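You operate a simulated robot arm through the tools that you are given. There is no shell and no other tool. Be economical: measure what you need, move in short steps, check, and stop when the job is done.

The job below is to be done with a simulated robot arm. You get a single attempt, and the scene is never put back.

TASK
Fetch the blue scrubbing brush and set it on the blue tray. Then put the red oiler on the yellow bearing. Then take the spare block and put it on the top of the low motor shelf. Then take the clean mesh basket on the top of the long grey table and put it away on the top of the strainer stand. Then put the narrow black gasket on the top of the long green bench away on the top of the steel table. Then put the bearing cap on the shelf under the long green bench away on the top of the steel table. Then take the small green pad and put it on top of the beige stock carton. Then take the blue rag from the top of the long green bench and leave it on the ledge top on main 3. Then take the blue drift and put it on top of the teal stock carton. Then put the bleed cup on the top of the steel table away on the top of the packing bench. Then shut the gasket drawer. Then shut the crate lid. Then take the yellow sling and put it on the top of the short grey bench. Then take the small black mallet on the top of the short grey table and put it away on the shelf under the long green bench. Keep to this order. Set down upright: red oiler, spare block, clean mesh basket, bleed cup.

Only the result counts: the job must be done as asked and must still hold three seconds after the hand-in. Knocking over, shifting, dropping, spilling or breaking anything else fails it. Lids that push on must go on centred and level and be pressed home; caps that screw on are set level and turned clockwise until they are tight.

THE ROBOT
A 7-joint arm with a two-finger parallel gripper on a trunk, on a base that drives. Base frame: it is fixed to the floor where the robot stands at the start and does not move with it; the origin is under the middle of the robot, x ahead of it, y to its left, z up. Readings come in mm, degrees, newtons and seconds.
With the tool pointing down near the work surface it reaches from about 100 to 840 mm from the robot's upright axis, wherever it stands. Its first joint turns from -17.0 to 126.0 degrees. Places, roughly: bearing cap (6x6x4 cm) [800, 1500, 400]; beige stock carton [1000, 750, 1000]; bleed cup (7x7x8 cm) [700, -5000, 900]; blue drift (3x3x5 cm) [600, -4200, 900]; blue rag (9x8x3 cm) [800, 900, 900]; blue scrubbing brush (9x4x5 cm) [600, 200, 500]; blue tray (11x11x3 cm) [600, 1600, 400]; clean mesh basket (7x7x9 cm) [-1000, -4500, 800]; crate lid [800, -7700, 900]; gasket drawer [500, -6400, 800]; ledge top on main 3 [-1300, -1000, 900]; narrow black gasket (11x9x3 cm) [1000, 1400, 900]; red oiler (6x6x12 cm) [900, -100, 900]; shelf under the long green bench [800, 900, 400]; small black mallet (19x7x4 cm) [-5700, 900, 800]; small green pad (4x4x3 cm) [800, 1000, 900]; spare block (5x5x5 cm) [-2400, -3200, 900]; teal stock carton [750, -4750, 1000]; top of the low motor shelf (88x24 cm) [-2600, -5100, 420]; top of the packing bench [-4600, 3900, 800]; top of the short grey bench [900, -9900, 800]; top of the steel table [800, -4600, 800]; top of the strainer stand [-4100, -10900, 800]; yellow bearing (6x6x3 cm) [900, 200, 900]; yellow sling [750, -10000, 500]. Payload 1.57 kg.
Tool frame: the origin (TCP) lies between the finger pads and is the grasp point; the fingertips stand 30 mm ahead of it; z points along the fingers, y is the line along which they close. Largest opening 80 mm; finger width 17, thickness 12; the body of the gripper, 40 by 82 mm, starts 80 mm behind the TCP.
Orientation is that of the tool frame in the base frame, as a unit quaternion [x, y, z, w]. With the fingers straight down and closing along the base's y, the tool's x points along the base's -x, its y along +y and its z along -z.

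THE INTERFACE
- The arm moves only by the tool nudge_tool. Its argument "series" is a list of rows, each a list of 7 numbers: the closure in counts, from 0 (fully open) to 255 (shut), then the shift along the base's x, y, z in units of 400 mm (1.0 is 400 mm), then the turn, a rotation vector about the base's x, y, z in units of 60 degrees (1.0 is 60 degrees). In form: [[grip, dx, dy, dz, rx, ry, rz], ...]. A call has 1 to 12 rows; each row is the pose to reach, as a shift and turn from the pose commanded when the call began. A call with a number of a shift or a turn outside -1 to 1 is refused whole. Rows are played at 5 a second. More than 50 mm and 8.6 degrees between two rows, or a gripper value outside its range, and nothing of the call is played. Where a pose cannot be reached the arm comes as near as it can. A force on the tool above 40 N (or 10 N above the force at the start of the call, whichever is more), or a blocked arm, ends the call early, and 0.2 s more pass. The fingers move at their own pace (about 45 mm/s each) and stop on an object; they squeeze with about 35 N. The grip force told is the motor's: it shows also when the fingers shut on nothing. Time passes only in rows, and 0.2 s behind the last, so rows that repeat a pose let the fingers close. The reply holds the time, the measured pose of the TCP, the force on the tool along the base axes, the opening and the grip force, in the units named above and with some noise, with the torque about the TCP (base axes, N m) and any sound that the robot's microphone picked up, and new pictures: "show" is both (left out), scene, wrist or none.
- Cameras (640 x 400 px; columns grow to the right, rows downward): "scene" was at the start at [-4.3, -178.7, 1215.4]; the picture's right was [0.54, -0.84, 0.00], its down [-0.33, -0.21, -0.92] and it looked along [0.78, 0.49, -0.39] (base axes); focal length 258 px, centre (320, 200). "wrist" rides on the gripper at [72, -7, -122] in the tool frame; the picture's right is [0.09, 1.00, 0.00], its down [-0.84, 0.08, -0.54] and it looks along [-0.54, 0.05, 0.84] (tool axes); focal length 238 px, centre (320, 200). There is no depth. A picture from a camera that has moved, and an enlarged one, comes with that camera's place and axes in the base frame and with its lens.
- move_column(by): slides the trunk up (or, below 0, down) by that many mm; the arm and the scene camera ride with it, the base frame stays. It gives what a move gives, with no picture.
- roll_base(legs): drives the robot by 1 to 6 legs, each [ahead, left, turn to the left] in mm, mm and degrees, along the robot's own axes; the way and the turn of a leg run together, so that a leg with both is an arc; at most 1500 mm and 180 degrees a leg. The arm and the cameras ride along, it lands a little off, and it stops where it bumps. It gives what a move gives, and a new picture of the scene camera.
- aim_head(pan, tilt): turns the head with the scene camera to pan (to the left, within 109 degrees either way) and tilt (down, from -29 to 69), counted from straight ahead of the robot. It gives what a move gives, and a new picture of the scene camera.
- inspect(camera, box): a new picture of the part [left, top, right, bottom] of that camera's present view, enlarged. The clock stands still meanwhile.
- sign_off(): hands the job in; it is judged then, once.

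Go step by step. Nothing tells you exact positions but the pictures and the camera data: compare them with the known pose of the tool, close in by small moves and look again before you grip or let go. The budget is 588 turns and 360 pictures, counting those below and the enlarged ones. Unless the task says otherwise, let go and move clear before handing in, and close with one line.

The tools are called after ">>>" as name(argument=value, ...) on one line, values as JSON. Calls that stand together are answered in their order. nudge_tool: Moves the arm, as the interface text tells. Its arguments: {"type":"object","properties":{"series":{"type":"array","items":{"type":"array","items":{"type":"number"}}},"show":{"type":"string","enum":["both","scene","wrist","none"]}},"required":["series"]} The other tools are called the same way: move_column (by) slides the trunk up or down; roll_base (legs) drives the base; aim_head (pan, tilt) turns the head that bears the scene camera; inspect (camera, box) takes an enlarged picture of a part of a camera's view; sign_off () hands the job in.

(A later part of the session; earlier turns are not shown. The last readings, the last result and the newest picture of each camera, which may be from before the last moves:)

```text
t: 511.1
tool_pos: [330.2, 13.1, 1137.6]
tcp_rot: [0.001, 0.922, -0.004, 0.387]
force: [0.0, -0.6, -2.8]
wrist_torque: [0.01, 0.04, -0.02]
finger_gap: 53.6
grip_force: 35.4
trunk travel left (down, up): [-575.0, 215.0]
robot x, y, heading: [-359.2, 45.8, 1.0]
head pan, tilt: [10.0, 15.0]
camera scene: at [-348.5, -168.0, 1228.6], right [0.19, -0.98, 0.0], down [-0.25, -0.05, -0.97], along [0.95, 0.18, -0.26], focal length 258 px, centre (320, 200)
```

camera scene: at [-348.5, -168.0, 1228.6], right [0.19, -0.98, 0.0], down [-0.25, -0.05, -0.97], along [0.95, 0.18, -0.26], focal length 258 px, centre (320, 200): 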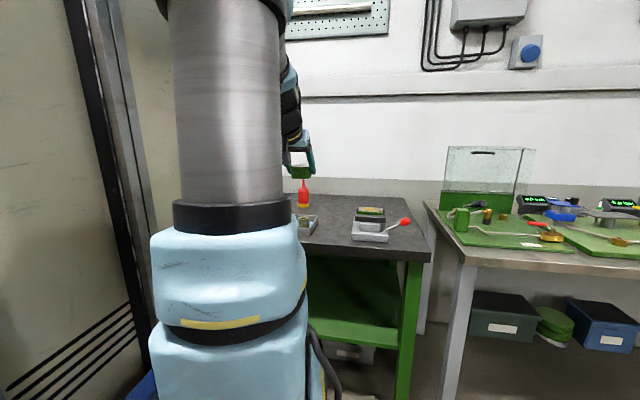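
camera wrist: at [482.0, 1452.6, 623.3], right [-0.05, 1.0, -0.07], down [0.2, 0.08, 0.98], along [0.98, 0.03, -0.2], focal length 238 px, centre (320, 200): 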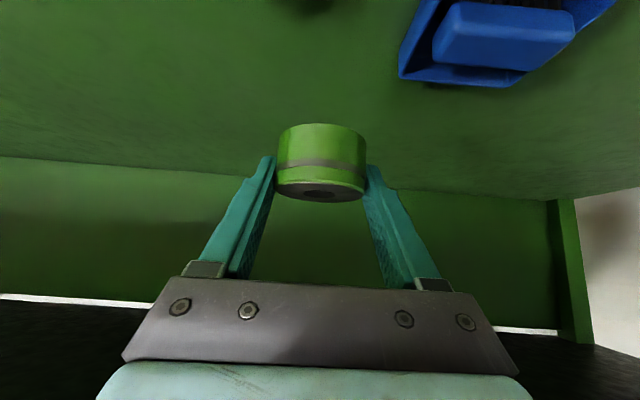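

>>> roll_base(legs=[[50, 0, -1], [0, -1450, 0]])

>>> roll_base(legs=[[0, -100, 0]])

```text
t: 518.9
tool_pos: [374.7, -1468.1, 1138.1]
tcp_rot: [0.01, 0.922, -0.008, 0.388]
force: [0.3, 1.0, -2.4]
wrist_torque: [0.03, 0.0, -0.02]
finger_gap: 54.1
grip_force: 34.7
trunk travel left (down, up): [-575.0, 215.0]
robot x, y, heading: [-318.1, -1425.9, -0.3]
head pan, tilt: [10.0, 15.0]
camera scene: at [-308.3, -1637.6, 1228.6], right [0.17, -0.99, 0.0], down [-0.26, -0.04, -0.97], along [0.95, 0.16, -0.26], focal length 258 px, centre (320, 200)
```

scene: 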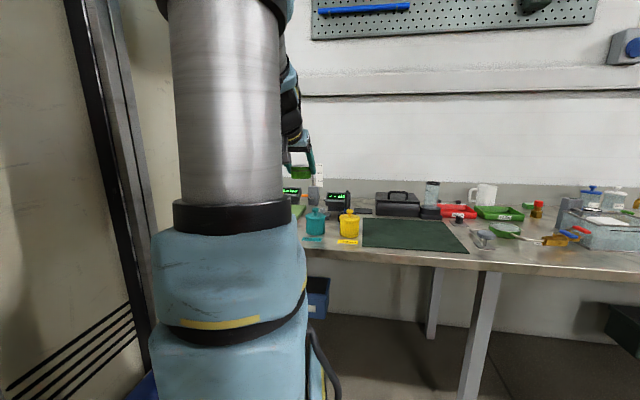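

```text
t: 520.1
tool_pos: [374.7, -1569.0, 1137.6]
tcp_rot: [0.008, 0.922, -0.006, 0.387]
force: [0.3, 0.6, -2.7]
wrist_torque: [-0.02, 0.03, -0.02]
finger_gap: 53.9
grip_force: 34.7
trunk travel left (down, up): [-575.0, 215.0]
robot x, y, heading: [-317.7, -1524.5, -0.3]
head pan, tilt: [10.0, 15.0]
camera scene: at [-308.6, -1738.0, 1228.6], right [0.17, -0.99, 0.0], down [-0.26, -0.04, -0.97], along [0.95, 0.16, -0.26], focal length 258 px, centre (320, 200)
```

scene: 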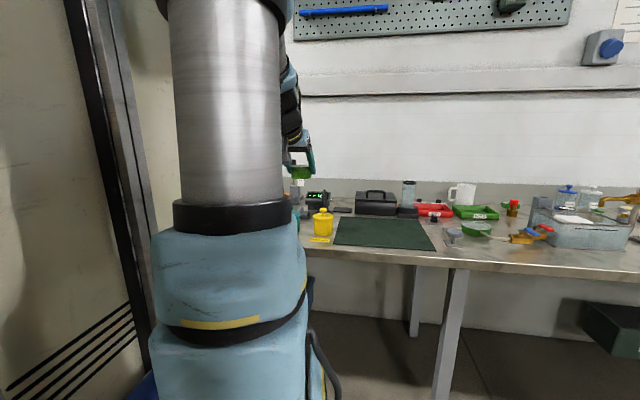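

>>> roll_base(legs=[[0, -1480, 0.3]])

>>> roll_base(legs=[[0, -1, 0]])

```text
t: 527.4
tool_pos: [367.0, -3057.4, 1136.8]
tcp_rot: [0.01, 0.922, -0.007, 0.387]
force: [-0.8, 0.0, -3.3]
wrist_torque: [-0.01, 0.02, -0.02]
finger_gap: 53.7
grip_force: 35.0
trunk travel left (down, up): [-575.0, 215.0]
robot x, y, heading: [-320.5, -3011.8, -0.4]
head pan, tilt: [10.0, 15.0]
camera scene: at [-316.4, -3225.8, 1228.6], right [0.17, -0.99, 0.0], down [-0.26, -0.04, -0.97], along [0.95, 0.16, -0.26], focal length 258 px, centre (320, 200)
```

scene: 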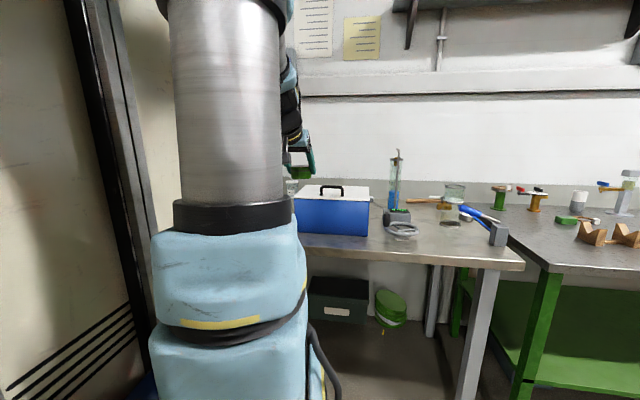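

```text
t: 528.1
tool_pos: [367.0, -3057.8, 1138.9]
tcp_rot: [0.01, 0.922, -0.007, 0.387]
force: [0.4, 0.5, -2.4]
wrist_torque: [0.0, 0.02, 0.05]
finger_gap: 53.8
grip_force: 34.9
trunk travel left (down, up): [-575.0, 215.0]
robot x, y, heading: [-329.1, -3016.4, -0.4]
head pan, tilt: [10.0, 15.0]
camera scene: at [-316.4, -3226.8, 1228.6], right [0.17, -0.99, 0.0], down [-0.26, -0.04, -0.97], along [0.95, 0.16, -0.26], focal length 258 px, centre (320, 200)
```

scene: 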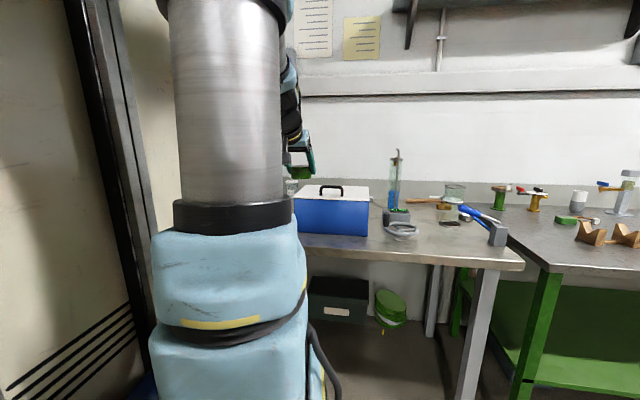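

>>> roll_base(legs=[[0, -1330, 0.4], [210, 0, 0]])

>>> nudge_tool(series=[[255, 0, 0, 0, 0, 0, 0]], show="wrist")

```text
t: 536.2
tool_pos: [542.6, -4460.8, 1137.5]
tcp_rot: [0.021, 0.922, -0.012, 0.387]
force: [0.0, 0.4, -3.3]
wrist_torque: [-0.01, 0.02, 0.03]
finger_gap: 53.7
grip_force: 35.0
trunk travel left (down, up): [-575.0, 215.0]
robot x, y, heading: [-150.4, -4398.6, -2.0]
head pan, tilt: [10.0, 15.0]
camera scene: at [-146.5, -4611.1, 1228.6], right [0.14, -0.99, 0.0], down [-0.26, -0.04, -0.97], along [0.96, 0.14, -0.26], focal length 258 px, centre (320, 200)
```

scene: 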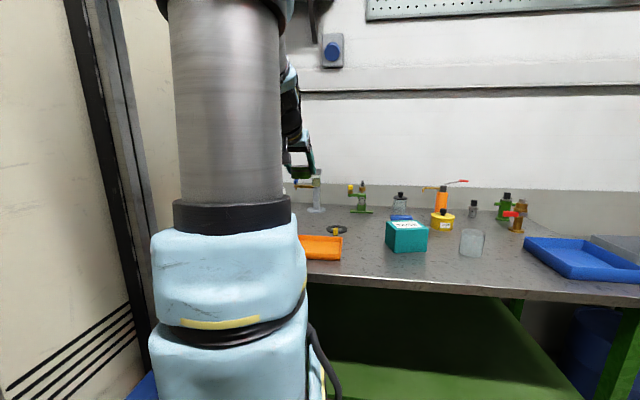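

```text
t: 536.6
tool_pos: [540.3, -4462.2, 1136.5]
tcp_rot: [0.022, 0.922, -0.013, 0.387]
force: [-0.1, -1.0, -2.7]
wrist_torque: [0.02, 0.02, 0.04]
finger_gap: 53.8
grip_force: 35.4
trunk travel left (down, up): [-575.0, 215.0]
robot x, y, heading: [-148.3, -4401.2, -1.9]
head pan, tilt: [10.0, 15.0]
camera wrist: at [404.4, -4460.1, 1171.4], right [-0.01, 1.0, -0.07], down [0.2, 0.07, 0.98], along [0.98, 0.0, -0.2], focal length 238 px, centre (320, 200)
```

wrist: 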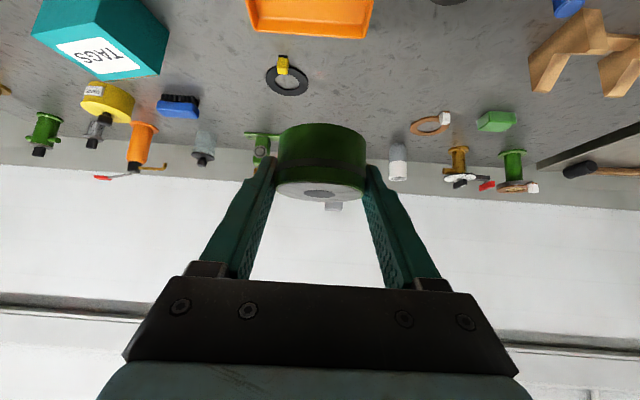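

>>> nudge_tool(series=[[255, 0.09, 0.03, 0, 0, 0, 0], [255, 0.18, 0.06, 0, 0, 0, 0], [255, 0.27, 0.1, -0.03, 0, 0, 0], [255, 0.36, 0.14, -0.06, 0, 0, 0], [255, 0.45, 0.18, -0.1, 0, 0, 0], [255, 0.54, 0.21, -0.14, 0, 0, 0], [255, 0.61, 0.22, -0.22, 0, 0, 0], [255, 0.61, 0.22, -0.32, 0, 0, 0], [255, 0.61, 0.22, -0.42, 0, 0, 0], [255, 0.61, 0.22, -0.5, 0, 0, 0]], show="wrist")

```text
t: 538.8
tool_pos: [785.5, -4373.8, 935.5]
tcp_rot: [0.022, 0.922, -0.013, 0.387]
force: [-0.4, 0.1, -2.7]
wrist_torque: [0.01, 0.04, -0.02]
finger_gap: 53.7
grip_force: 34.9
trunk travel left (down, up): [-575.0, 215.0]
robot x, y, heading: [-151.9, -4395.3, -2.2]
head pan, tilt: [10.0, 15.0]
camera wrist: at [649.0, -4373.1, 969.9], right [-0.01, 1.0, -0.07], down [0.2, 0.07, 0.98], along [0.98, 0.0, -0.2], focal length 238 px, centre (320, 200)
```

wrist: 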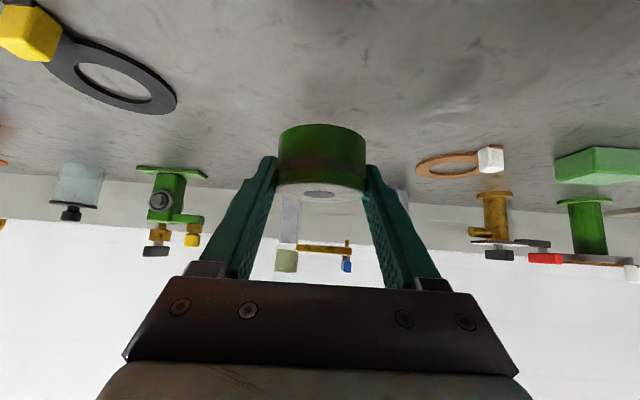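

Clear underneath. I lower to contact.

>>> nudge_tool(series=[[255, 0, 0, -0.05, 0, 0, 0], [255, 0, 0, -0.1, 0, 0, 0], [255, 0, 0, -0.115, 0, 0, 0], [255, 0, 0, -0.125, 0, 0, 0], [255, 0, 0, -0.135, 0, 0, 0], [255, 0, 0, -0.145, 0, 0, 0], [255, 0, 0, -0.155, 0, 0, 0], [255, 0, 0, -0.165, 0, 0, 0]], show="none")

```text
t: 540.6
tool_pos: [785.4, -4374.1, 876.6]
tcp_rot: [0.022, 0.92, -0.012, 0.39]
force: [0.7, -4.6, 36.6]
wrist_torque: [0.23, -0.41, -0.17]
finger_gap: 53.0
grip_force: 35.1
trunk travel left (down, up): [-575.0, 215.0]
robot x, y, heading: [-150.3, -4401.4, -1.9]
head pan, tilt: [10.0, 15.0]
```

>>> nudge_tool(series=[[255, 0, 0, 0.006, 0, 0, 0], [180, 0, 0, 0.007, 0, 0, 0], [0, 0, 0, 0.008, 0, 0, 0], [0, 0, 0, 0.01, 0, 0, 0], [0, 0, 0, 0.09, 0, 0, 0], [0, 0, 0, 0.2, 0, 0, 0], [0, -0.04, 0, 0.3, 0, 0, 0], [0, -0.1, 0, 0.4, 0, 0, 0]], show="wrist")

```text
t: 542.4
tool_pos: [742.6, -4372.0, 1031.0]
tcp_rot: [0.021, 0.922, -0.013, 0.386]
force: [0.2, -0.4, -0.9]
wrist_torque: [0.02, -0.01, 0.01]
finger_gap: 79.8
grip_force: 0.1
trunk travel left (down, up): [-575.0, 215.0]
robot x, y, heading: [-149.9, -4396.3, -1.7]
head pan, tilt: [10.0, 15.0]
camera wrist: at [605.7, -4371.6, 1064.7], right [-0.02, 1.0, -0.07], down [0.2, 0.07, 0.98], along [0.98, 0.0, -0.21], focal length 238 px, centre (320, 200)
```

wrist: 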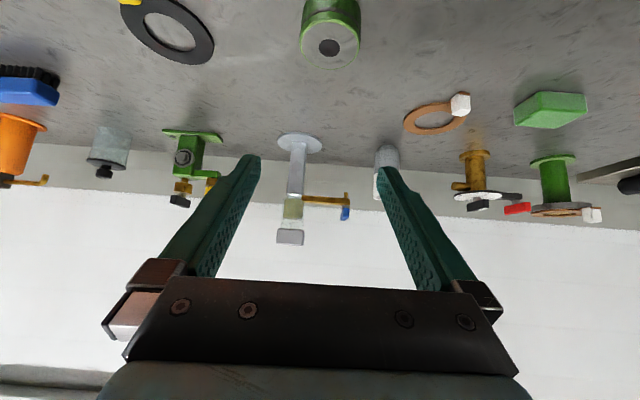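

Cap is down. Next the green pad: untilt the tool, retract, and drive back to the green bench.

>>> nudge_tool(series=[[0, -0.08, 0, 0.05, 0, 0.12, 0], [0, -0.16, 0, 0.08, 0, 0.24, 0], [0, -0.24, 0, 0.1, 0, 0.36, 0], [0, -0.3, 0, 0.1, 0, 0.48, 0], [0, -0.34, 0, 0.1, 0, 0.6, 0], [0, -0.36, 0, 0.1, 0, 0.7, 0], [0, -0.38, 0, 0.1, 0, 0.76, 0.02]], show="none")

>>> roll_base(legs=[[-150, 0, 2], [0, 1480, 0]])

```text
t: 544.0
tool_pos: [592.5, -4372.8, 1070.9]
tcp_rot: [0.005, 1.0, -0.017, -0.001]
force: [-0.7, 0.6, 0.2]
wrist_torque: [-0.01, 0.0, 0.01]
finger_gap: 79.8
grip_force: 0.0
trunk travel left (down, up): [-575.0, 215.0]
robot x, y, heading: [-147.3, -4400.6, -1.8]
head pan, tilt: [10.0, 15.0]
```

```text
t: 552.3
tool_pos: [429.5, -2874.1, 1071.5]
tcp_rot: [-0.017, 1.0, -0.017, 0.001]
force: [0.3, 0.3, 0.7]
wrist_torque: [-0.02, 0.02, 0.01]
finger_gap: 80.0
grip_force: 0.1
trunk travel left (down, up): [-575.0, 215.0]
robot x, y, heading: [-309.5, -2932.4, 0.9]
head pan, tilt: [10.0, 15.0]
camera scene: at [-298.0, -3146.0, 1228.6], right [0.19, -0.98, 0.0], down [-0.25, -0.05, -0.97], along [0.95, 0.18, -0.26], focal length 258 px, centre (320, 200)
```

scene: 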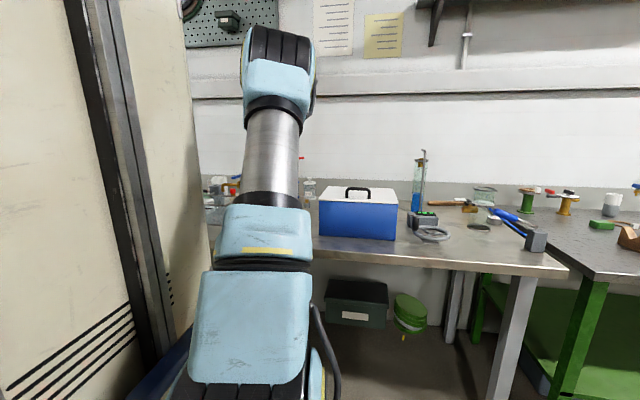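

>>> roll_base(legs=[[0, 0, -0.9], [0, 1480, 0]])

>>> roll_base(legs=[[0, 1450, 0]])

```text
t: 560.0
tool_pos: [442.3, -1396.1, 1070.6]
tcp_rot: [-0.003, 1.0, -0.017, 0.0]
force: [-0.1, -0.3, -0.6]
wrist_torque: [0.01, -0.04, 0.01]
finger_gap: 80.2
grip_force: 0.1
trunk travel left (down, up): [-575.0, 215.0]
robot x, y, heading: [-298.8, -1435.3, -0.8]
head pan, tilt: [10.0, 15.0]
camera scene: at [-292.0, -1649.6, 1228.6], right [0.16, -0.99, 0.0], down [-0.26, -0.04, -0.97], along [0.95, 0.16, -0.26], focal length 258 px, centre (320, 200)
```

scene: 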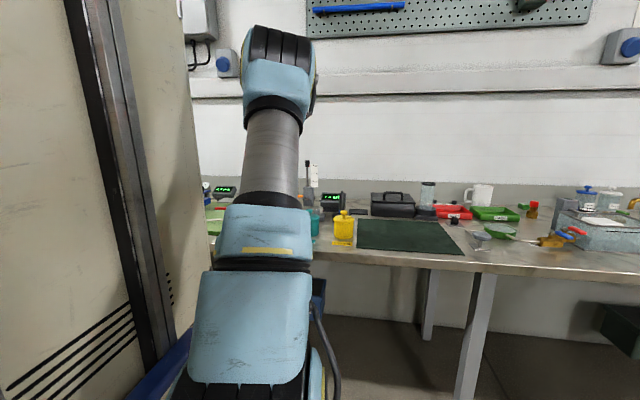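

```text
t: 567.1
tool_pos: [444.5, 41.7, 1070.2]
tcp_rot: [-0.015, 1.0, -0.017, 0.0]
force: [0.6, 0.0, -0.1]
wrist_torque: [0.0, 0.01, -0.01]
finger_gap: 80.2
grip_force: 0.0
trunk travel left (down, up): [-575.0, 215.0]
robot x, y, heading: [-295.5, -15.3, 0.5]
head pan, tilt: [10.0, 15.0]
camera scene: at [-284.5, -227.0, 1228.6], right [0.18, -0.98, 0.0], down [-0.25, -0.05, -0.97], along [0.95, 0.18, -0.26], focal length 258 px, centre (320, 200)
```

scene: 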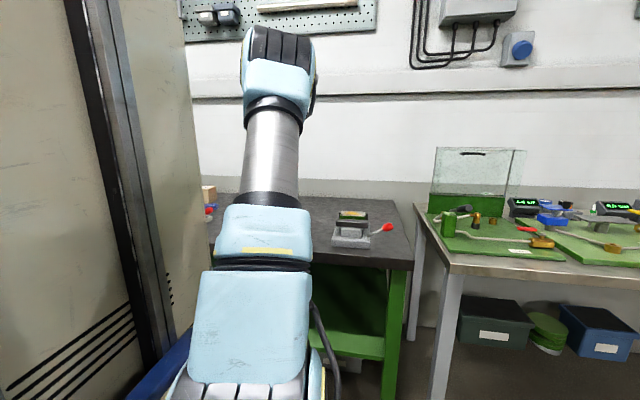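

>>> roll_base(legs=[[0, 870, -0.5], [320, 0, 0]])

>>> move_column(by=60)

>>> nudge_tool(series=[[0, 0, 0, 0, 0, 0, 0]], show="wrist")

```text
t: 573.4
tool_pos: [748.2, 932.6, 1069.6]
tcp_rot: [-0.027, 0.999, -0.016, 0.0]
force: [0.6, 0.5, 0.7]
wrist_torque: [-0.02, 0.0, 0.0]
finger_gap: 80.0
grip_force: 0.2
trunk travel left (down, up): [-575.0, 215.0]
robot x, y, heading: [8.0, 858.8, 1.8]
head pan, tilt: [10.0, 15.0]
camera scene: at [25.5, 646.2, 1228.6], right [0.21, -0.98, 0.0], down [-0.25, -0.05, -0.97], along [0.95, 0.2, -0.26], focal length 258 px, centre (320, 200)
```

scene: 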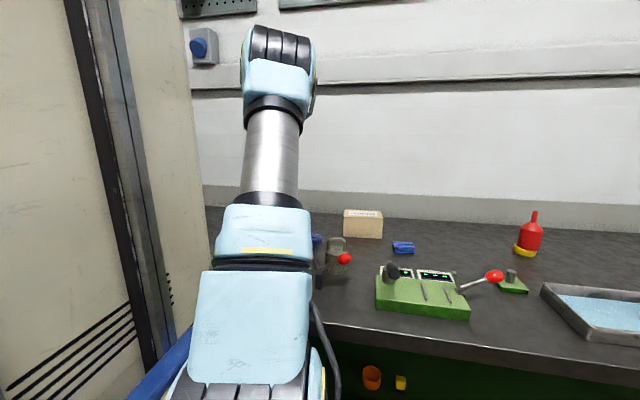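

```text
t: 574.4
tool_pos: [746.8, 932.2, 1130.5]
tcp_rot: [-0.028, 0.999, -0.017, 0.001]
force: [-0.7, -0.4, -0.4]
wrist_torque: [0.02, 0.01, 0.01]
finger_gap: 79.9
grip_force: 0.0
trunk travel left (down, up): [-635.0, 155.0]
robot x, y, heading: [6.4, 857.1, 1.9]
head pan, tilt: [10.0, 15.0]
```

```text
t: 574.8
tool_pos: [746.8, 933.1, 1130.8]
tcp_rot: [-0.027, 1.0, -0.017, 0.001]
force: [0.3, 0.6, -0.8]
wrist_torque: [0.0, 0.0, -0.02]
finger_gap: 79.9
grip_force: 0.1
trunk travel left (down, up): [-635.0, 155.0]
robot x, y, heading: [9.1, 861.3, 1.9]
head pan, tilt: [10.0, 15.0]
camera wrist: at [676.9, 926.1, 1252.8], right [-0.15, 0.99, -0.03], down [0.83, 0.14, 0.54], along [0.54, 0.05, -0.84], focal length 238 px, centre (320, 200)
```

wrist: 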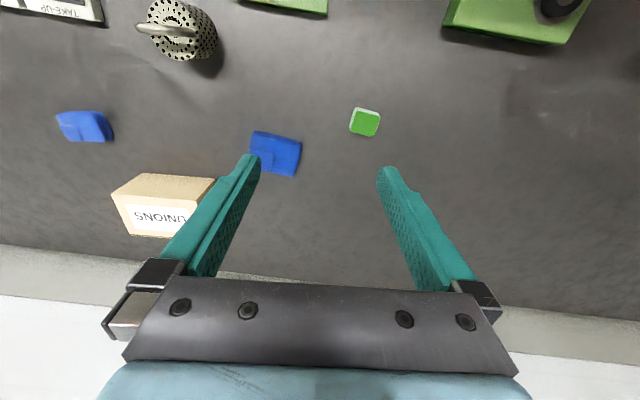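

>>> nudge_tool(series=[[0, 0.02, 0.06, -0.08, 0, 0, 0], [0, 0.04, 0.12, -0.17, 0, 0, 0], [0, 0.048, 0.16, -0.27, 0, 0, 0], [0, 0.048, 0.16, -0.38, 0, 0, 0], [0, 0.048, 0.16, -0.47, 0, 0, 0]], show="wrist")

```text
t: 576.0
tool_pos: [769.0, 994.3, 942.8]
tcp_rot: [-0.027, 0.999, -0.017, 0.0]
force: [0.3, 0.2, -0.2]
wrist_torque: [-0.01, -0.03, -0.02]
finger_gap: 80.0
grip_force: 0.1
trunk travel left (down, up): [-635.0, 155.0]
robot x, y, heading: [6.7, 857.6, 1.7]
head pan, tilt: [10.0, 15.0]
camera wrist: at [697.6, 988.2, 1064.8], right [-0.15, 0.99, -0.03], down [0.83, 0.14, 0.54], along [0.54, 0.05, -0.84], focal length 238 px, centre (320, 200)
```

wrist: 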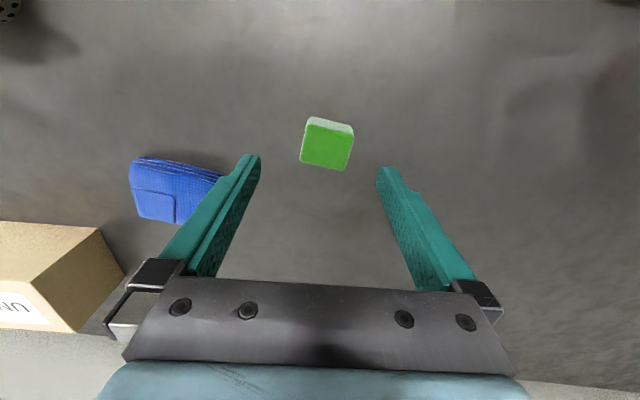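

>>> nudge_tool(series=[[0, 0, 0.008, -0.07, 0, 0, -0.115], [0, 0, 0.008, -0.15, 0, 0, -0.115], [100, 0, 0.008, -0.15, 0, 0, -0.115], [200, 0, 0.008, -0.15, 0, 0, -0.115], [255, 0, 0.008, -0.15, 0, 0, -0.115]], show="wrist")

```text
t: 577.2
tool_pos: [766.2, 1000.4, 884.0]
tcp_rot: [0.034, 0.999, -0.016, 0.0]
force: [1.0, -0.4, -0.4]
wrist_torque: [-0.02, 0.0, -0.02]
finger_gap: 39.7
grip_force: 15.6
trunk travel left (down, up): [-635.0, 155.0]
robot x, y, heading: [9.8, 857.4, 1.9]
head pan, tilt: [10.0, 15.0]
camera wrist: at [695.9, 1002.0, 1005.7], right [-0.03, 1.0, -0.03], down [0.84, 0.04, 0.54], along [0.54, -0.01, -0.84], focal length 238 px, centre (320, 200)
```

wrist: 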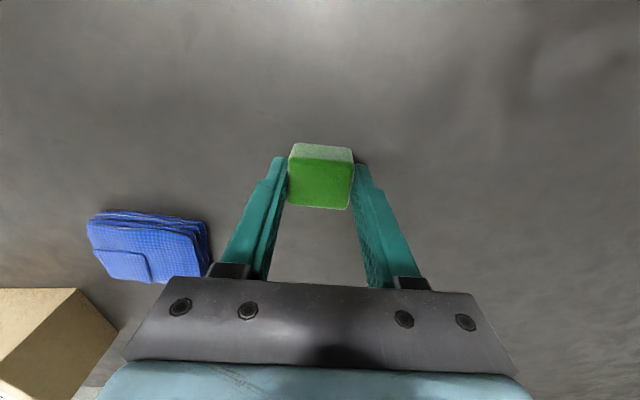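

>>> nudge_tool(series=[[255, 0, 0, 0, 0, 0, 0], [255, 0, 0, 0.1, 0, 0, 0], [255, 0, 0, 0.2, 0, 0, 0], [255, 0, 0, 0.3, 0, 0, 0], [255, 0, 0, 0.4, 0, 0, 0]], show="none")

>>> roll_base(legs=[[45, -90, -1.8]])

>>> nudge_tool(series=[[255, 0.04, -0.08, 0.03, 0, 0, 0], [255, 0.08, -0.16, 0.05, 0, 0, 0], [255, 0.1, -0.24, 0.05, 0, 0, 0], [255, 0.12, -0.32, 0.05, 0, 0, 0], [255, 0.14, -0.4, 0.05, 0, 0, 0]], show="wrist")

```text
t: 578.4
tool_pos: [766.9, 999.4, 1042.5]
tcp_rot: [0.033, 0.999, -0.017, -0.002]
force: [0.7, -0.5, -0.1]
wrist_torque: [0.0, 0.02, -0.01]
finger_gap: 38.9
grip_force: 35.3
trunk travel left (down, up): [-635.0, 155.0]
robot x, y, heading: [7.8, 855.7, 1.7]
head pan, tilt: [10.0, 15.0]
```

```text
t: 579.6
tool_pos: [817.5, 885.0, 1041.6]
tcp_rot: [0.048, 0.999, -0.016, 0.0]
force: [-0.4, -0.1, 0.5]
wrist_torque: [0.01, 0.01, 0.01]
finger_gap: 38.7
grip_force: 35.3
trunk travel left (down, up): [-635.0, 155.0]
robot x, y, heading: [57.6, 770.6, 0.1]
head pan, tilt: [10.0, 15.0]
camera scene: at [66.0, 555.8, 1288.6], right [0.18, -0.98, 0.0], down [-0.25, -0.05, -0.97], along [0.95, 0.17, -0.26], focal length 258 px, centre (320, 200)
```

scene: 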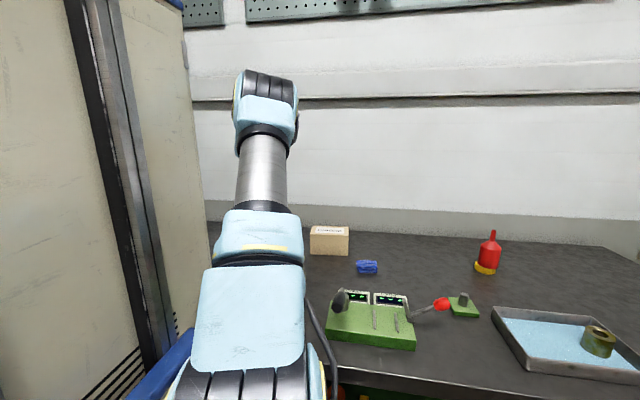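

```text
t: 580.8
tool_pos: [875.1, 724.7, 1059.8]
tcp_rot: [0.048, 0.999, -0.016, -0.002]
force: [-0.6, 0.1, -0.3]
wrist_torque: [-0.03, -0.01, 0.0]
finger_gap: 38.8
grip_force: 35.4
trunk travel left (down, up): [-635.0, 155.0]
robot x, y, heading: [52.6, 768.8, 0.1]
head pan, tilt: [10.0, 15.0]
camera wrist: at [805.0, 730.4, 1183.3], right [0.0, 1.0, -0.03], down [0.84, 0.01, 0.54], along [0.54, -0.03, -0.84], focal length 238 px, centre (320, 200)
```

wrist: 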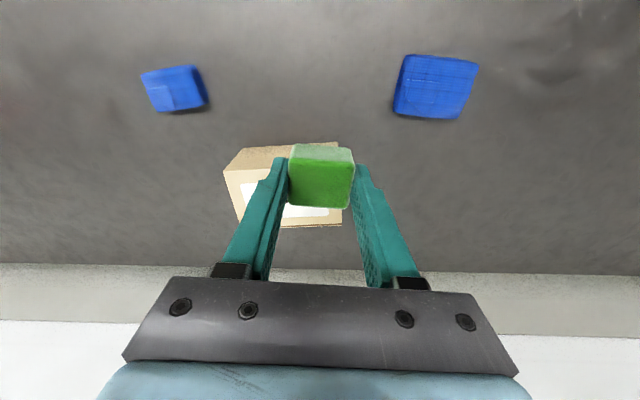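

>>> nudge_tool(series=[[255, 0.09, -0.05, 0, 0, 0, 0], [255, 0.18, -0.1, 0, 0, 0, 0], [255, 0.215, -0.115, -0.05, 0, 0, 0], [255, 0.215, -0.115, -0.12, 0, 0, 0]], show="both")

```text
t: 581.8
tool_pos: [956.5, 680.8, 1012.9]
tcp_rot: [0.048, 0.999, -0.017, -0.001]
force: [0.0, 0.2, -0.9]
wrist_torque: [-0.04, -0.03, 0.03]
finger_gap: 38.8
grip_force: 34.7
out of reach, approached as far as the arm can: row 2, 3, 4
trunk travel left (down, up): [-635.0, 155.0]
robot x, y, heading: [54.0, 767.6, 0.2]
head pan, tilt: [10.0, 15.0]
camera scene: at [66.0, 555.7, 1288.7], right [0.18, -0.98, 0.0], down [-0.25, -0.05, -0.97], along [0.95, 0.17, -0.26], focal length 258 px, centre (320, 200)
camera wrist: at [885.5, 685.4, 1136.6], right [0.0, 1.0, -0.03], down [0.84, 0.01, 0.54], along [0.54, -0.03, -0.84], focal length 238 px, centre (320, 200)
```

scene: 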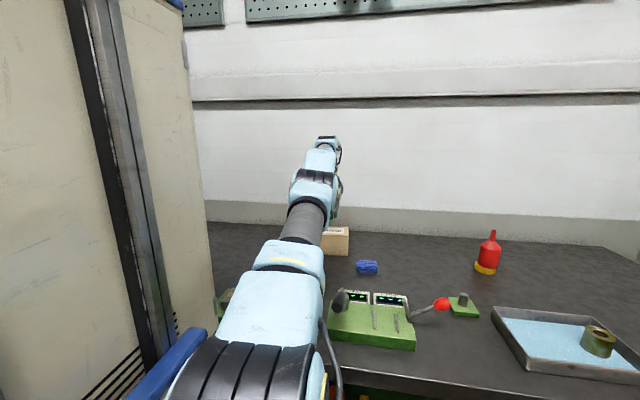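
wrist: 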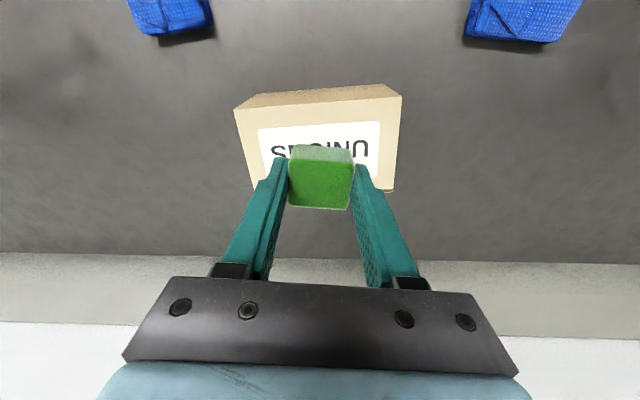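

>>> nudge_tool(series=[[255, 0.008, 0, -0.04, 0, 0, 0], [255, 0.008, 0, -0.06, 0, 0, 0], [255, 0.008, 0, -0.07, 0, 0, 0], [255, 0.008, 0, -0.08, 0, 0, 0], [255, 0.008, 0, -0.09, 0, 0, 0], [255, 0.008, 0, -0.1, 0, 0, 0], [255, 0.008, 0, -0.11, 0, 0, 0]], show="wrist")

```text
t: 583.4
tool_pos: [960.2, 679.7, 969.7]
tcp_rot: [0.048, 0.999, -0.016, -0.001]
force: [-0.1, -0.5, 0.7]
wrist_torque: [-0.01, -0.01, 0.0]
finger_gap: 38.7
grip_force: 35.0
trunk travel left (down, up): [-635.0, 155.0]
robot x, y, heading: [58.8, 770.1, 0.2]
head pan, tilt: [10.0, 15.0]
camera wrist: at [889.3, 684.8, 1092.2], right [0.0, 1.0, -0.03], down [0.84, 0.01, 0.54], along [0.54, -0.03, -0.84], focal length 238 px, centre (320, 200)
```

wrist: 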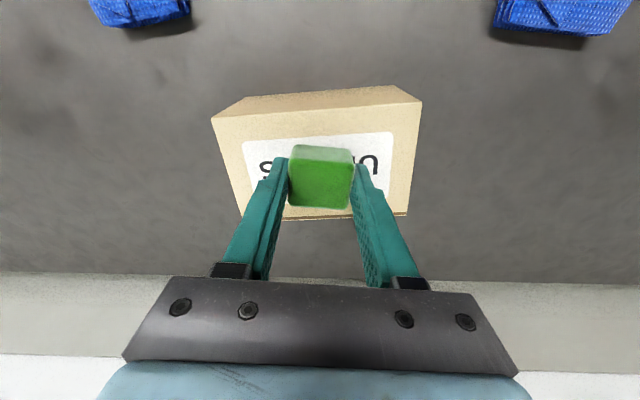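

>>> nudge_tool(series=[[255, 0.015, 0, -0.02, 0, 0, 0], [255, 0.015, 0, -0.03, 0, 0, 0], [255, 0.015, 0, -0.04, 0, 0, 0], [255, 0.015, 0, -0.05, 0, 0, 0], [255, 0.015, 0, -0.06, 0, 0, 0], [255, 0.015, 0, -0.07, 0, 0, 0], [255, 0.015, 0, -0.08, 0, 0, 0], [255, 0.015, 0, -0.09, 0, 0, 0]], show="wrist")

```text
t: 584.2
tool_pos: [967.1, 679.8, 963.3]
tcp_rot: [0.047, 0.999, -0.015, 0.007]
force: [-2.0, -0.1, 15.9]
wrist_torque: [0.31, 0.3, 0.06]
finger_gap: 38.6
grip_force: 35.1
trunk travel left (down, up): [-635.0, 155.0]
robot x, y, heading: [55.9, 766.7, 0.3]
head pan, tilt: [10.0, 15.0]
stopped in row 4: the force on the tool passed its limit at 44 N (the readings are from after the stop); the commanded pose is now the measured one
camera wrist: at [894.6, 684.8, 1084.1], right [0.0, 1.0, -0.03], down [0.83, 0.01, 0.55], along [0.55, -0.03, -0.83], focal length 238 px, centre (320, 200)
```

wrist: 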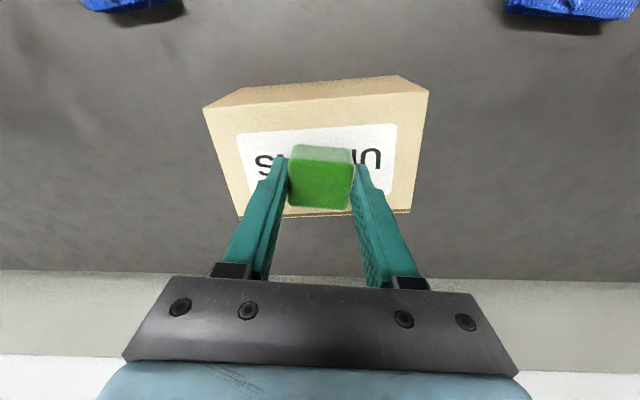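

>>> nudge_tool(series=[[255, 0, 0, 0.002, 0, 0, 0], [180, 0, 0, 0.003, 0, 0, 0], [60, 0, 0, 0.004, 0, 0, 0], [60, 0, 0, 0.04, 0, 0, 0], [60, -0.02, 0, 0.14, 0, 0, 0], [0, -0.08, 0, 0.24, 0, 0, 0]], show="wrist")

```text
t: 585.6
tool_pos: [944.0, 680.1, 1061.2]
tcp_rot: [0.048, 0.999, -0.016, 0.003]
force: [-0.3, 1.3, -1.3]
wrist_torque: [0.01, 0.06, 0.01]
finger_gap: 80.0
grip_force: 0.0
out of reach, approached as far as the arm can: row 6
trunk travel left (down, up): [-635.0, 155.0]
robot x, y, heading: [57.8, 764.7, 0.3]
head pan, tilt: [10.0, 15.0]
camera wrist: at [871.2, 683.8, 1182.3], right [0.0, 1.0, -0.03], down [0.84, 0.01, 0.54], along [0.54, -0.03, -0.84], focal length 238 px, centre (320, 200)
```

wrist: 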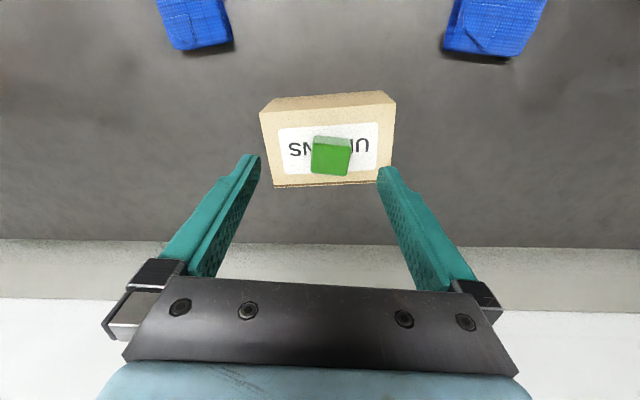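

The pad rests on the carton. Now the blue rag (right one, near (842,858)); I look at it from above.

>>> nudge_tool(series=[[0, -0.06, 0.08, 0, 0, 0, 0], [0, -0.12, 0.17, 0, 0, 0, 0], [0, -0.18, 0.26, 0, 0, 0, 0], [0, -0.24, 0.35, 0, 0, 0, 0], [0, -0.26, 0.44, -0.05, 0, 0, 0]], show="none")

>>> inspect(camera="wrist", box=[220, 50, 420, 250])

```text
t: 586.8
tool_pos: [838.1, 858.4, 1039.0]
tcp_rot: [0.049, 0.999, -0.016, 0.003]
force: [0.4, -0.3, -0.1]
wrist_torque: [0.05, 0.01, 0.02]
finger_gap: 80.0
grip_force: 0.0
out of reach, approached as far as the arm can: row 1
trunk travel left (down, up): [-635.0, 155.0]
robot x, y, heading: [53.0, 769.5, 0.0]
head pan, tilt: [10.0, 15.0]
```

```text
2.00 times, centred on (320, 150) of wrist
camera zoom: at [765.6, 862.4, 1159.8], right [0.01, 1.0, -0.03], down [0.84, 0.01, 0.55], along [0.55, -0.03, -0.84], focal length 477 px, centre (320, 300)
```

zoom: 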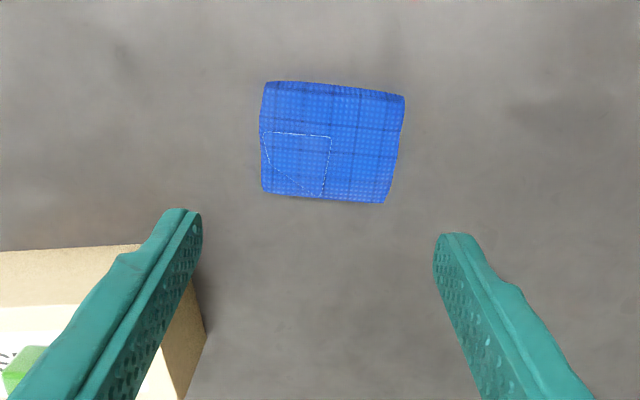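

>>> nudge_tool(series=[[0, 0, 0, 0, 0, 0, -0.13], [0, 0, 0, 0, 0, 0, -0.26], [0, 0, 0, 0, 0, 0, -0.39], [0, 0, 0, 0, 0, 0, -0.52], [0, 0, 0, 0, 0, 0, -0.65], [0, 0, 0, 0, 0, 0, -0.75]], show="none")

>>> nudge_tool(series=[[0, 0, 0, 0, 0, 0, -0.13], [0, 0, 0, 0, 0, 0, -0.26], [0, 0, 0, 0, 0, 0, -0.39], [0, 0, 0, 0, 0, 0, -0.52], [0, 0, 0, 0, 0, 0, -0.65], [0, 0.02, 0, -0.05, 0.03, 0, -0.757], [0, 0.02, 0, -0.15, 0.03, 0, -0.757]], show="wrist")

```text
t: 588.2
tool_pos: [836.3, 856.5, 1036.7]
tcp_rot: [0.428, 0.904, -0.016, -0.002]
force: [-0.4, -0.9, -0.4]
wrist_torque: [-0.02, -0.01, 0.0]
finger_gap: 80.1
grip_force: 0.0
trunk travel left (down, up): [-635.0, 155.0]
robot x, y, heading: [53.8, 766.8, 0.4]
head pan, tilt: [10.0, 15.0]
```

```text
t: 589.8
tool_pos: [847.1, 857.3, 979.4]
tcp_rot: [0.744, 0.668, 0.0, -0.013]
force: [-0.4, 0.3, -0.1]
wrist_torque: [-0.01, 0.01, 0.03]
finger_gap: 79.8
grip_force: 0.1
trunk travel left (down, up): [-635.0, 155.0]
robot x, y, heading: [50.6, 766.6, 0.3]
head pan, tilt: [10.0, 15.0]
camera wrist: at [850.3, 927.4, 1103.4], right [1.0, -0.01, -0.02], down [0.0, -0.85, 0.52], along [-0.02, -0.52, -0.85], focal length 238 px, centre (320, 200)
```

wrist: 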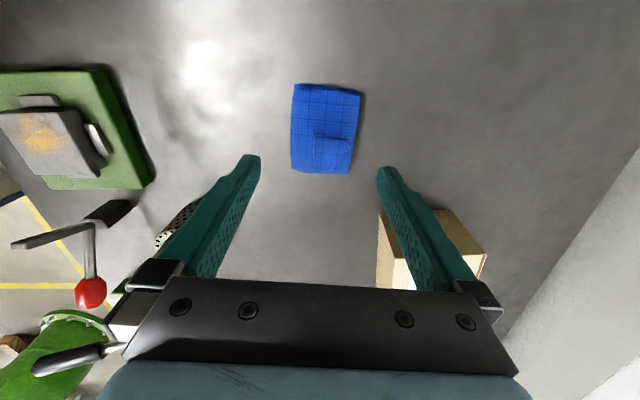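

>>> nudge_tool(series=[[0, 0.01, 0.01, -0.08, 0, 0, 0], [0, 0.01, 0.012, -0.16, 0, 0, 0], [0, 0.01, 0.012, -0.21, 0, 0, 0]], show="wrist")

```text
t: 590.6
tool_pos: [848.8, 861.8, 895.6]
tcp_rot: [0.743, 0.669, -0.001, -0.014]
force: [0.4, 0.5, -0.2]
wrist_torque: [0.02, -0.01, -0.05]
finger_gap: 79.8
grip_force: 0.1
trunk travel left (down, up): [-635.0, 155.0]
robot x, y, heading: [59.1, 770.3, 0.1]
head pan, tilt: [10.0, 15.0]
camera wrist: at [852.6, 931.9, 1018.8], right [1.0, -0.01, -0.02], down [0.0, -0.85, 0.52], along [-0.02, -0.52, -0.85], focal length 238 px, centre (320, 200)
```

wrist: 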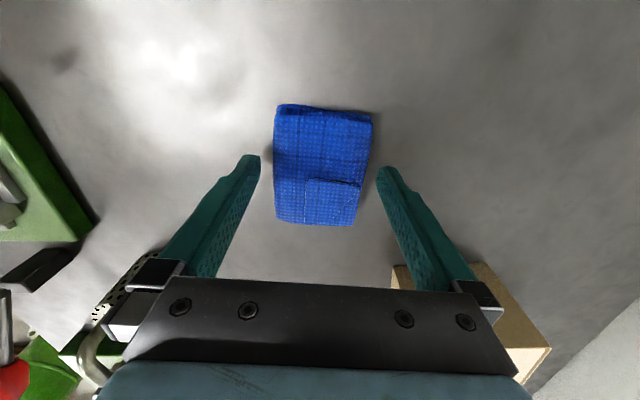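

>>> nudge_tool(series=[[0, 0, 0, -0.02, 0, 0, 0], [0, 0, 0, -0.034, 0, 0, 0], [100, 0, 0, -0.034, 0, 0, 0], [255, 0, 0, -0.034, 0, 0, 0], [255, 0, 0, -0.034, 0, 0, 0], [255, 0, 0, -0.034, 0, 0, 0]], show="wrist")

```text
t: 592.0
tool_pos: [849.8, 863.4, 880.9]
tcp_rot: [0.743, 0.669, -0.001, -0.014]
force: [2.9, -0.7, 3.0]
wrist_torque: [-0.03, -0.21, 0.01]
finger_gap: 68.8
grip_force: 35.3
trunk travel left (down, up): [-635.0, 155.0]
robot x, y, heading: [56.6, 766.9, 0.2]
head pan, tilt: [10.0, 15.0]
camera wrist: at [853.5, 932.5, 1004.7], right [1.0, -0.01, -0.02], down [0.0, -0.85, 0.52], along [-0.02, -0.52, -0.85], focal length 238 px, centre (320, 200)
```

wrist: 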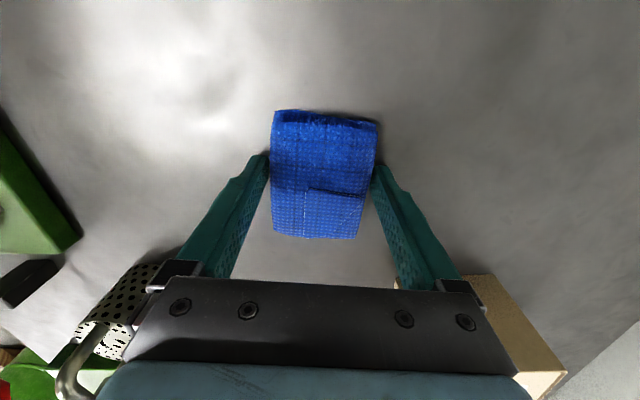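

Gripped at 69 mm. I lift and check.

>>> nudge_tool(series=[[255, 0, 0, 0.08, 0, 0, 0], [255, 0, 0, 0.18, 0, 0, 0], [255, 0, 0, 0.28, 0, 0, 0], [255, 0, 0, 0.38, 0, 0, 0], [255, 0, 0, 0.48, 0, 0, 0]], show="wrist")

```text
t: 593.2
tool_pos: [850.7, 862.8, 1071.3]
tcp_rot: [0.743, 0.669, 0.0, -0.015]
force: [0.1, 0.3, -1.0]
wrist_torque: [0.01, 0.02, 0.01]
finger_gap: 68.8
grip_force: 34.9
trunk travel left (down, up): [-635.0, 155.0]
robot x, y, heading: [58.0, 767.0, 0.2]
head pan, tilt: [10.0, 15.0]
camera wrist: at [855.2, 933.1, 1196.2], right [1.0, -0.01, -0.02], down [0.0, -0.85, 0.52], along [-0.02, -0.52, -0.85], focal length 238 px, centre (320, 200)
```

wrist: 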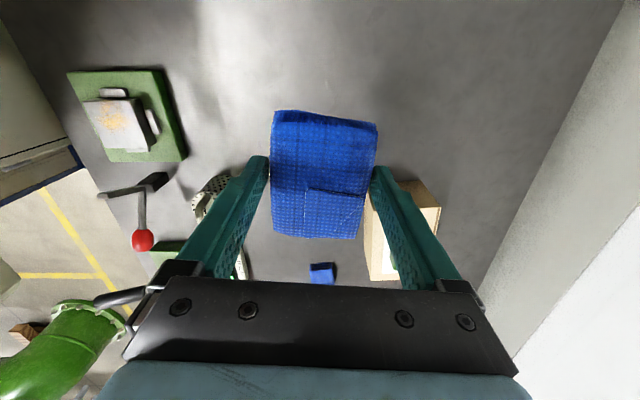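

The rag is held. I back out, retract, and turn to face the ledge on main 3 from its north side.

>>> roll_base(legs=[[-380, 0, 0]])

>>> nudge_tool(series=[[255, -0.1, 0, 0, 0, 0, 0], [255, -0.2, 0, 0, 0, 0, 0], [255, -0.3, 0, 0, 0, 0, 0], [255, -0.4, 0, 0.03, 0, 0, 0], [255, -0.48, 0, 0.06, 0, 0, 0]], show="none")

>>> roll_base(legs=[[0, 0, -90]])

>>> aim_head(pan=-30, tilt=20)

```text
t: 595.6
tool_pos: [467.2, 862.4, 1072.3]
tcp_rot: [0.743, 0.669, -0.001, -0.014]
force: [0.3, 0.6, -1.4]
wrist_torque: [-0.03, -0.01, -0.02]
finger_gap: 68.4
grip_force: 35.0
trunk travel left (down, up): [-635.0, 155.0]
robot x, y, heading: [-324.8, 766.9, 0.6]
head pan, tilt: [10.0, 15.0]
camera scene: at [-317.1, 554.8, 1288.6], right [0.18, -0.98, 0.0], down [-0.25, -0.05, -0.97], along [0.95, 0.17, -0.26], focal length 258 px, centre (320, 200)
```

scene: 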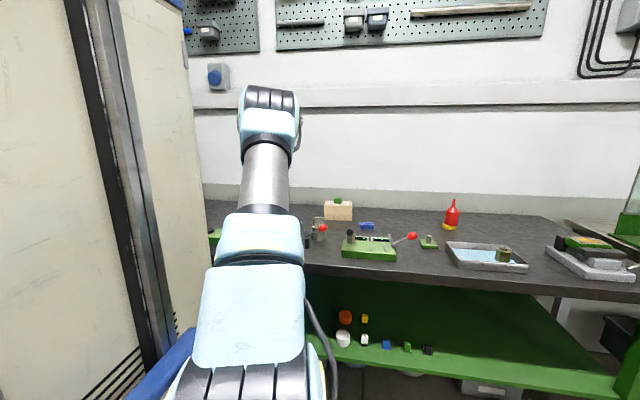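

```text
t: 596.8
tool_pos: [277.4, 858.2, 1097.7]
tcp_rot: [0.743, 0.669, -0.001, -0.015]
force: [-0.7, -0.3, -1.2]
wrist_torque: [0.0, 0.05, -0.01]
finger_gap: 68.8
grip_force: 35.0
trunk travel left (down, up): [-635.0, 155.0]
robot x, y, heading: [-328.5, 766.4, 0.3]
head pan, tilt: [10.0, 15.0]
```

```text
t: 601.0
tool_pos: [-229.1, 162.0, 1097.4]
tcp_rot: [0.999, -0.048, 0.011, -0.01]
force: [0.2, -1.6, 0.3]
wrist_torque: [0.02, 0.0, -0.05]
finger_gap: 68.7
grip_force: 35.3
trunk travel left (down, up): [-635.0, 155.0]
robot x, y, heading: [-326.8, 765.8, -89.3]
head pan, tilt: [10.0, 15.0]
camera scene: at [-543.3, 754.1, 1288.6], right [-0.98, -0.18, 0.0], down [-0.05, 0.25, -0.97], along [0.18, -0.95, -0.26], focal length 258 px, centre (320, 200)
```

scene: 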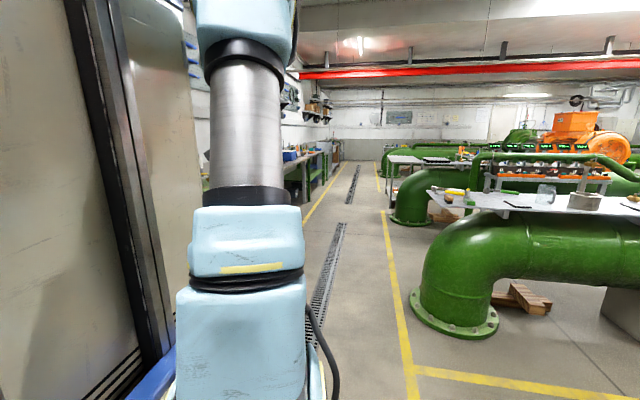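

```text
t: 602.1
tool_pos: [-229.6, 163.3, 1097.9]
tcp_rot: [0.999, -0.047, 0.01, -0.011]
force: [-0.2, -0.2, -0.6]
wrist_torque: [0.01, -0.01, -0.02]
finger_gap: 68.7
grip_force: 35.0
trunk travel left (down, up): [-635.0, 155.0]
robot x, y, heading: [-327.0, 765.1, -89.3]
head pan, tilt: [-30.0, 20.0]
camera scene: at [-606.1, 764.8, 1280.5], right [-0.87, 0.49, 0.0], down [0.17, 0.3, -0.94], along [-0.46, -0.82, -0.34], focal length 258 px, centre (320, 200)
```

scene: 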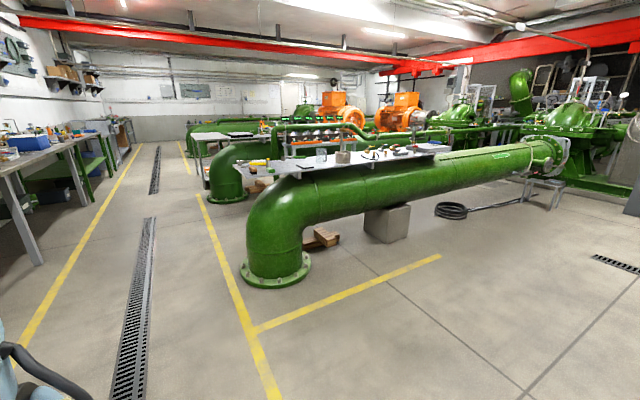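

>>> inspect(camera="scene", box=[230, 120, 470, 200])

```text
2.67 times, centred on (350, 160) of scene
camera zoom: at [-606.1, 764.8, 1280.5], right [-0.87, 0.49, 0.0], down [0.17, 0.3, -0.94], along [-0.46, -0.82, -0.34], focal length 688 px, centre (240, 307)
```

zoom: 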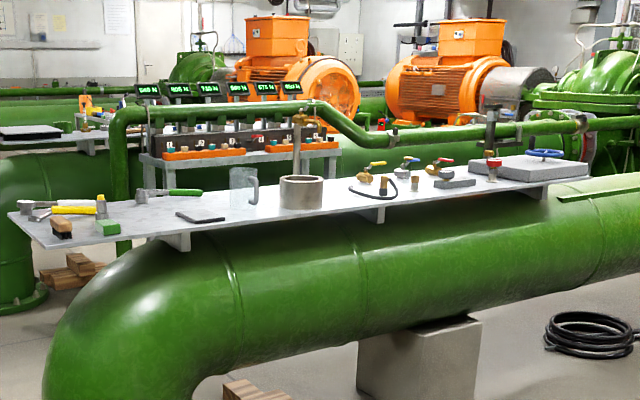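

A free spot on the ledge is around (−1254,−860), between the green sponge and the black pad. I drive there.

>>> roll_base(legs=[[0, -880, -0.7], [780, 0, 0]])

>>> nudge_tool(series=[[255, 0, 0, 0, 0, 0, 0]], show="wrist")

```text
t: 610.5
tool_pos: [-1143.0, -604.8, 1098.2]
tcp_rot: [0.998, -0.057, 0.01, -0.011]
force: [-0.7, -0.1, -1.0]
wrist_torque: [-0.02, 0.03, -0.01]
finger_gap: 68.6
grip_force: 34.3
trunk travel left (down, up): [-635.0, 155.0]
robot x, y, heading: [-1230.1, -1.1, -90.7]
head pan, tilt: [-30.0, 20.0]
camera scene: at [-1508.9, 3.2, 1280.5], right [-0.86, 0.51, 0.0], down [0.17, 0.29, -0.94], along [-0.48, -0.81, -0.34], focal length 258 px, centre (320, 200)
```

scene: 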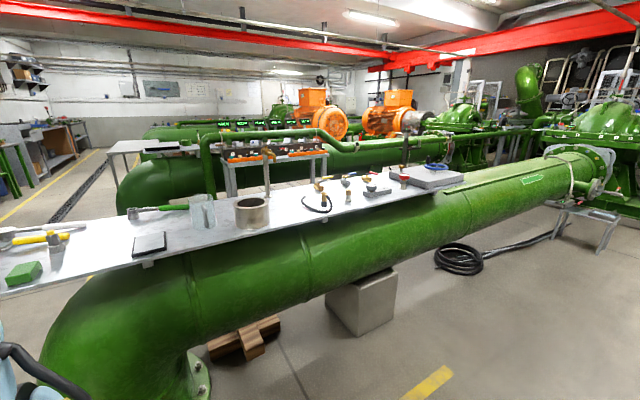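

```text
t: 611.0
tool_pos: [-1144.2, -606.8, 1098.0]
tcp_rot: [0.998, -0.058, 0.01, -0.011]
force: [0.9, -0.1, -0.8]
wrist_torque: [0.0, -0.01, -0.01]
finger_gap: 69.1
grip_force: 35.0
trunk travel left (down, up): [-635.0, 155.0]
robot x, y, heading: [-1229.1, -2.1, -90.3]
head pan, tilt: [-30.0, 20.0]
camera wrist: at [-1072.4, -609.4, 1220.9], right [-0.02, -1.0, -0.02], down [-0.85, 0.01, 0.52], along [-0.52, 0.03, -0.85], focal length 238 px, centre (320, 200)
```

wrist: 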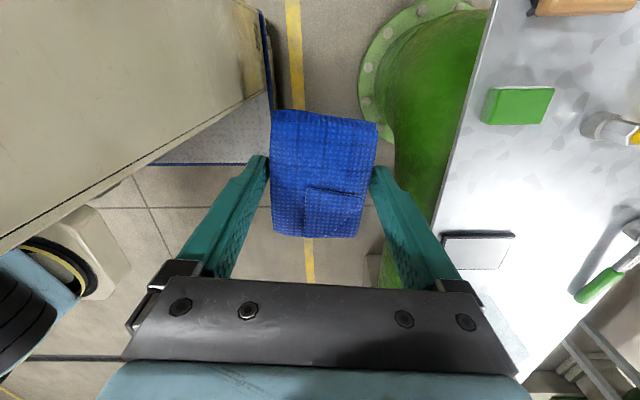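

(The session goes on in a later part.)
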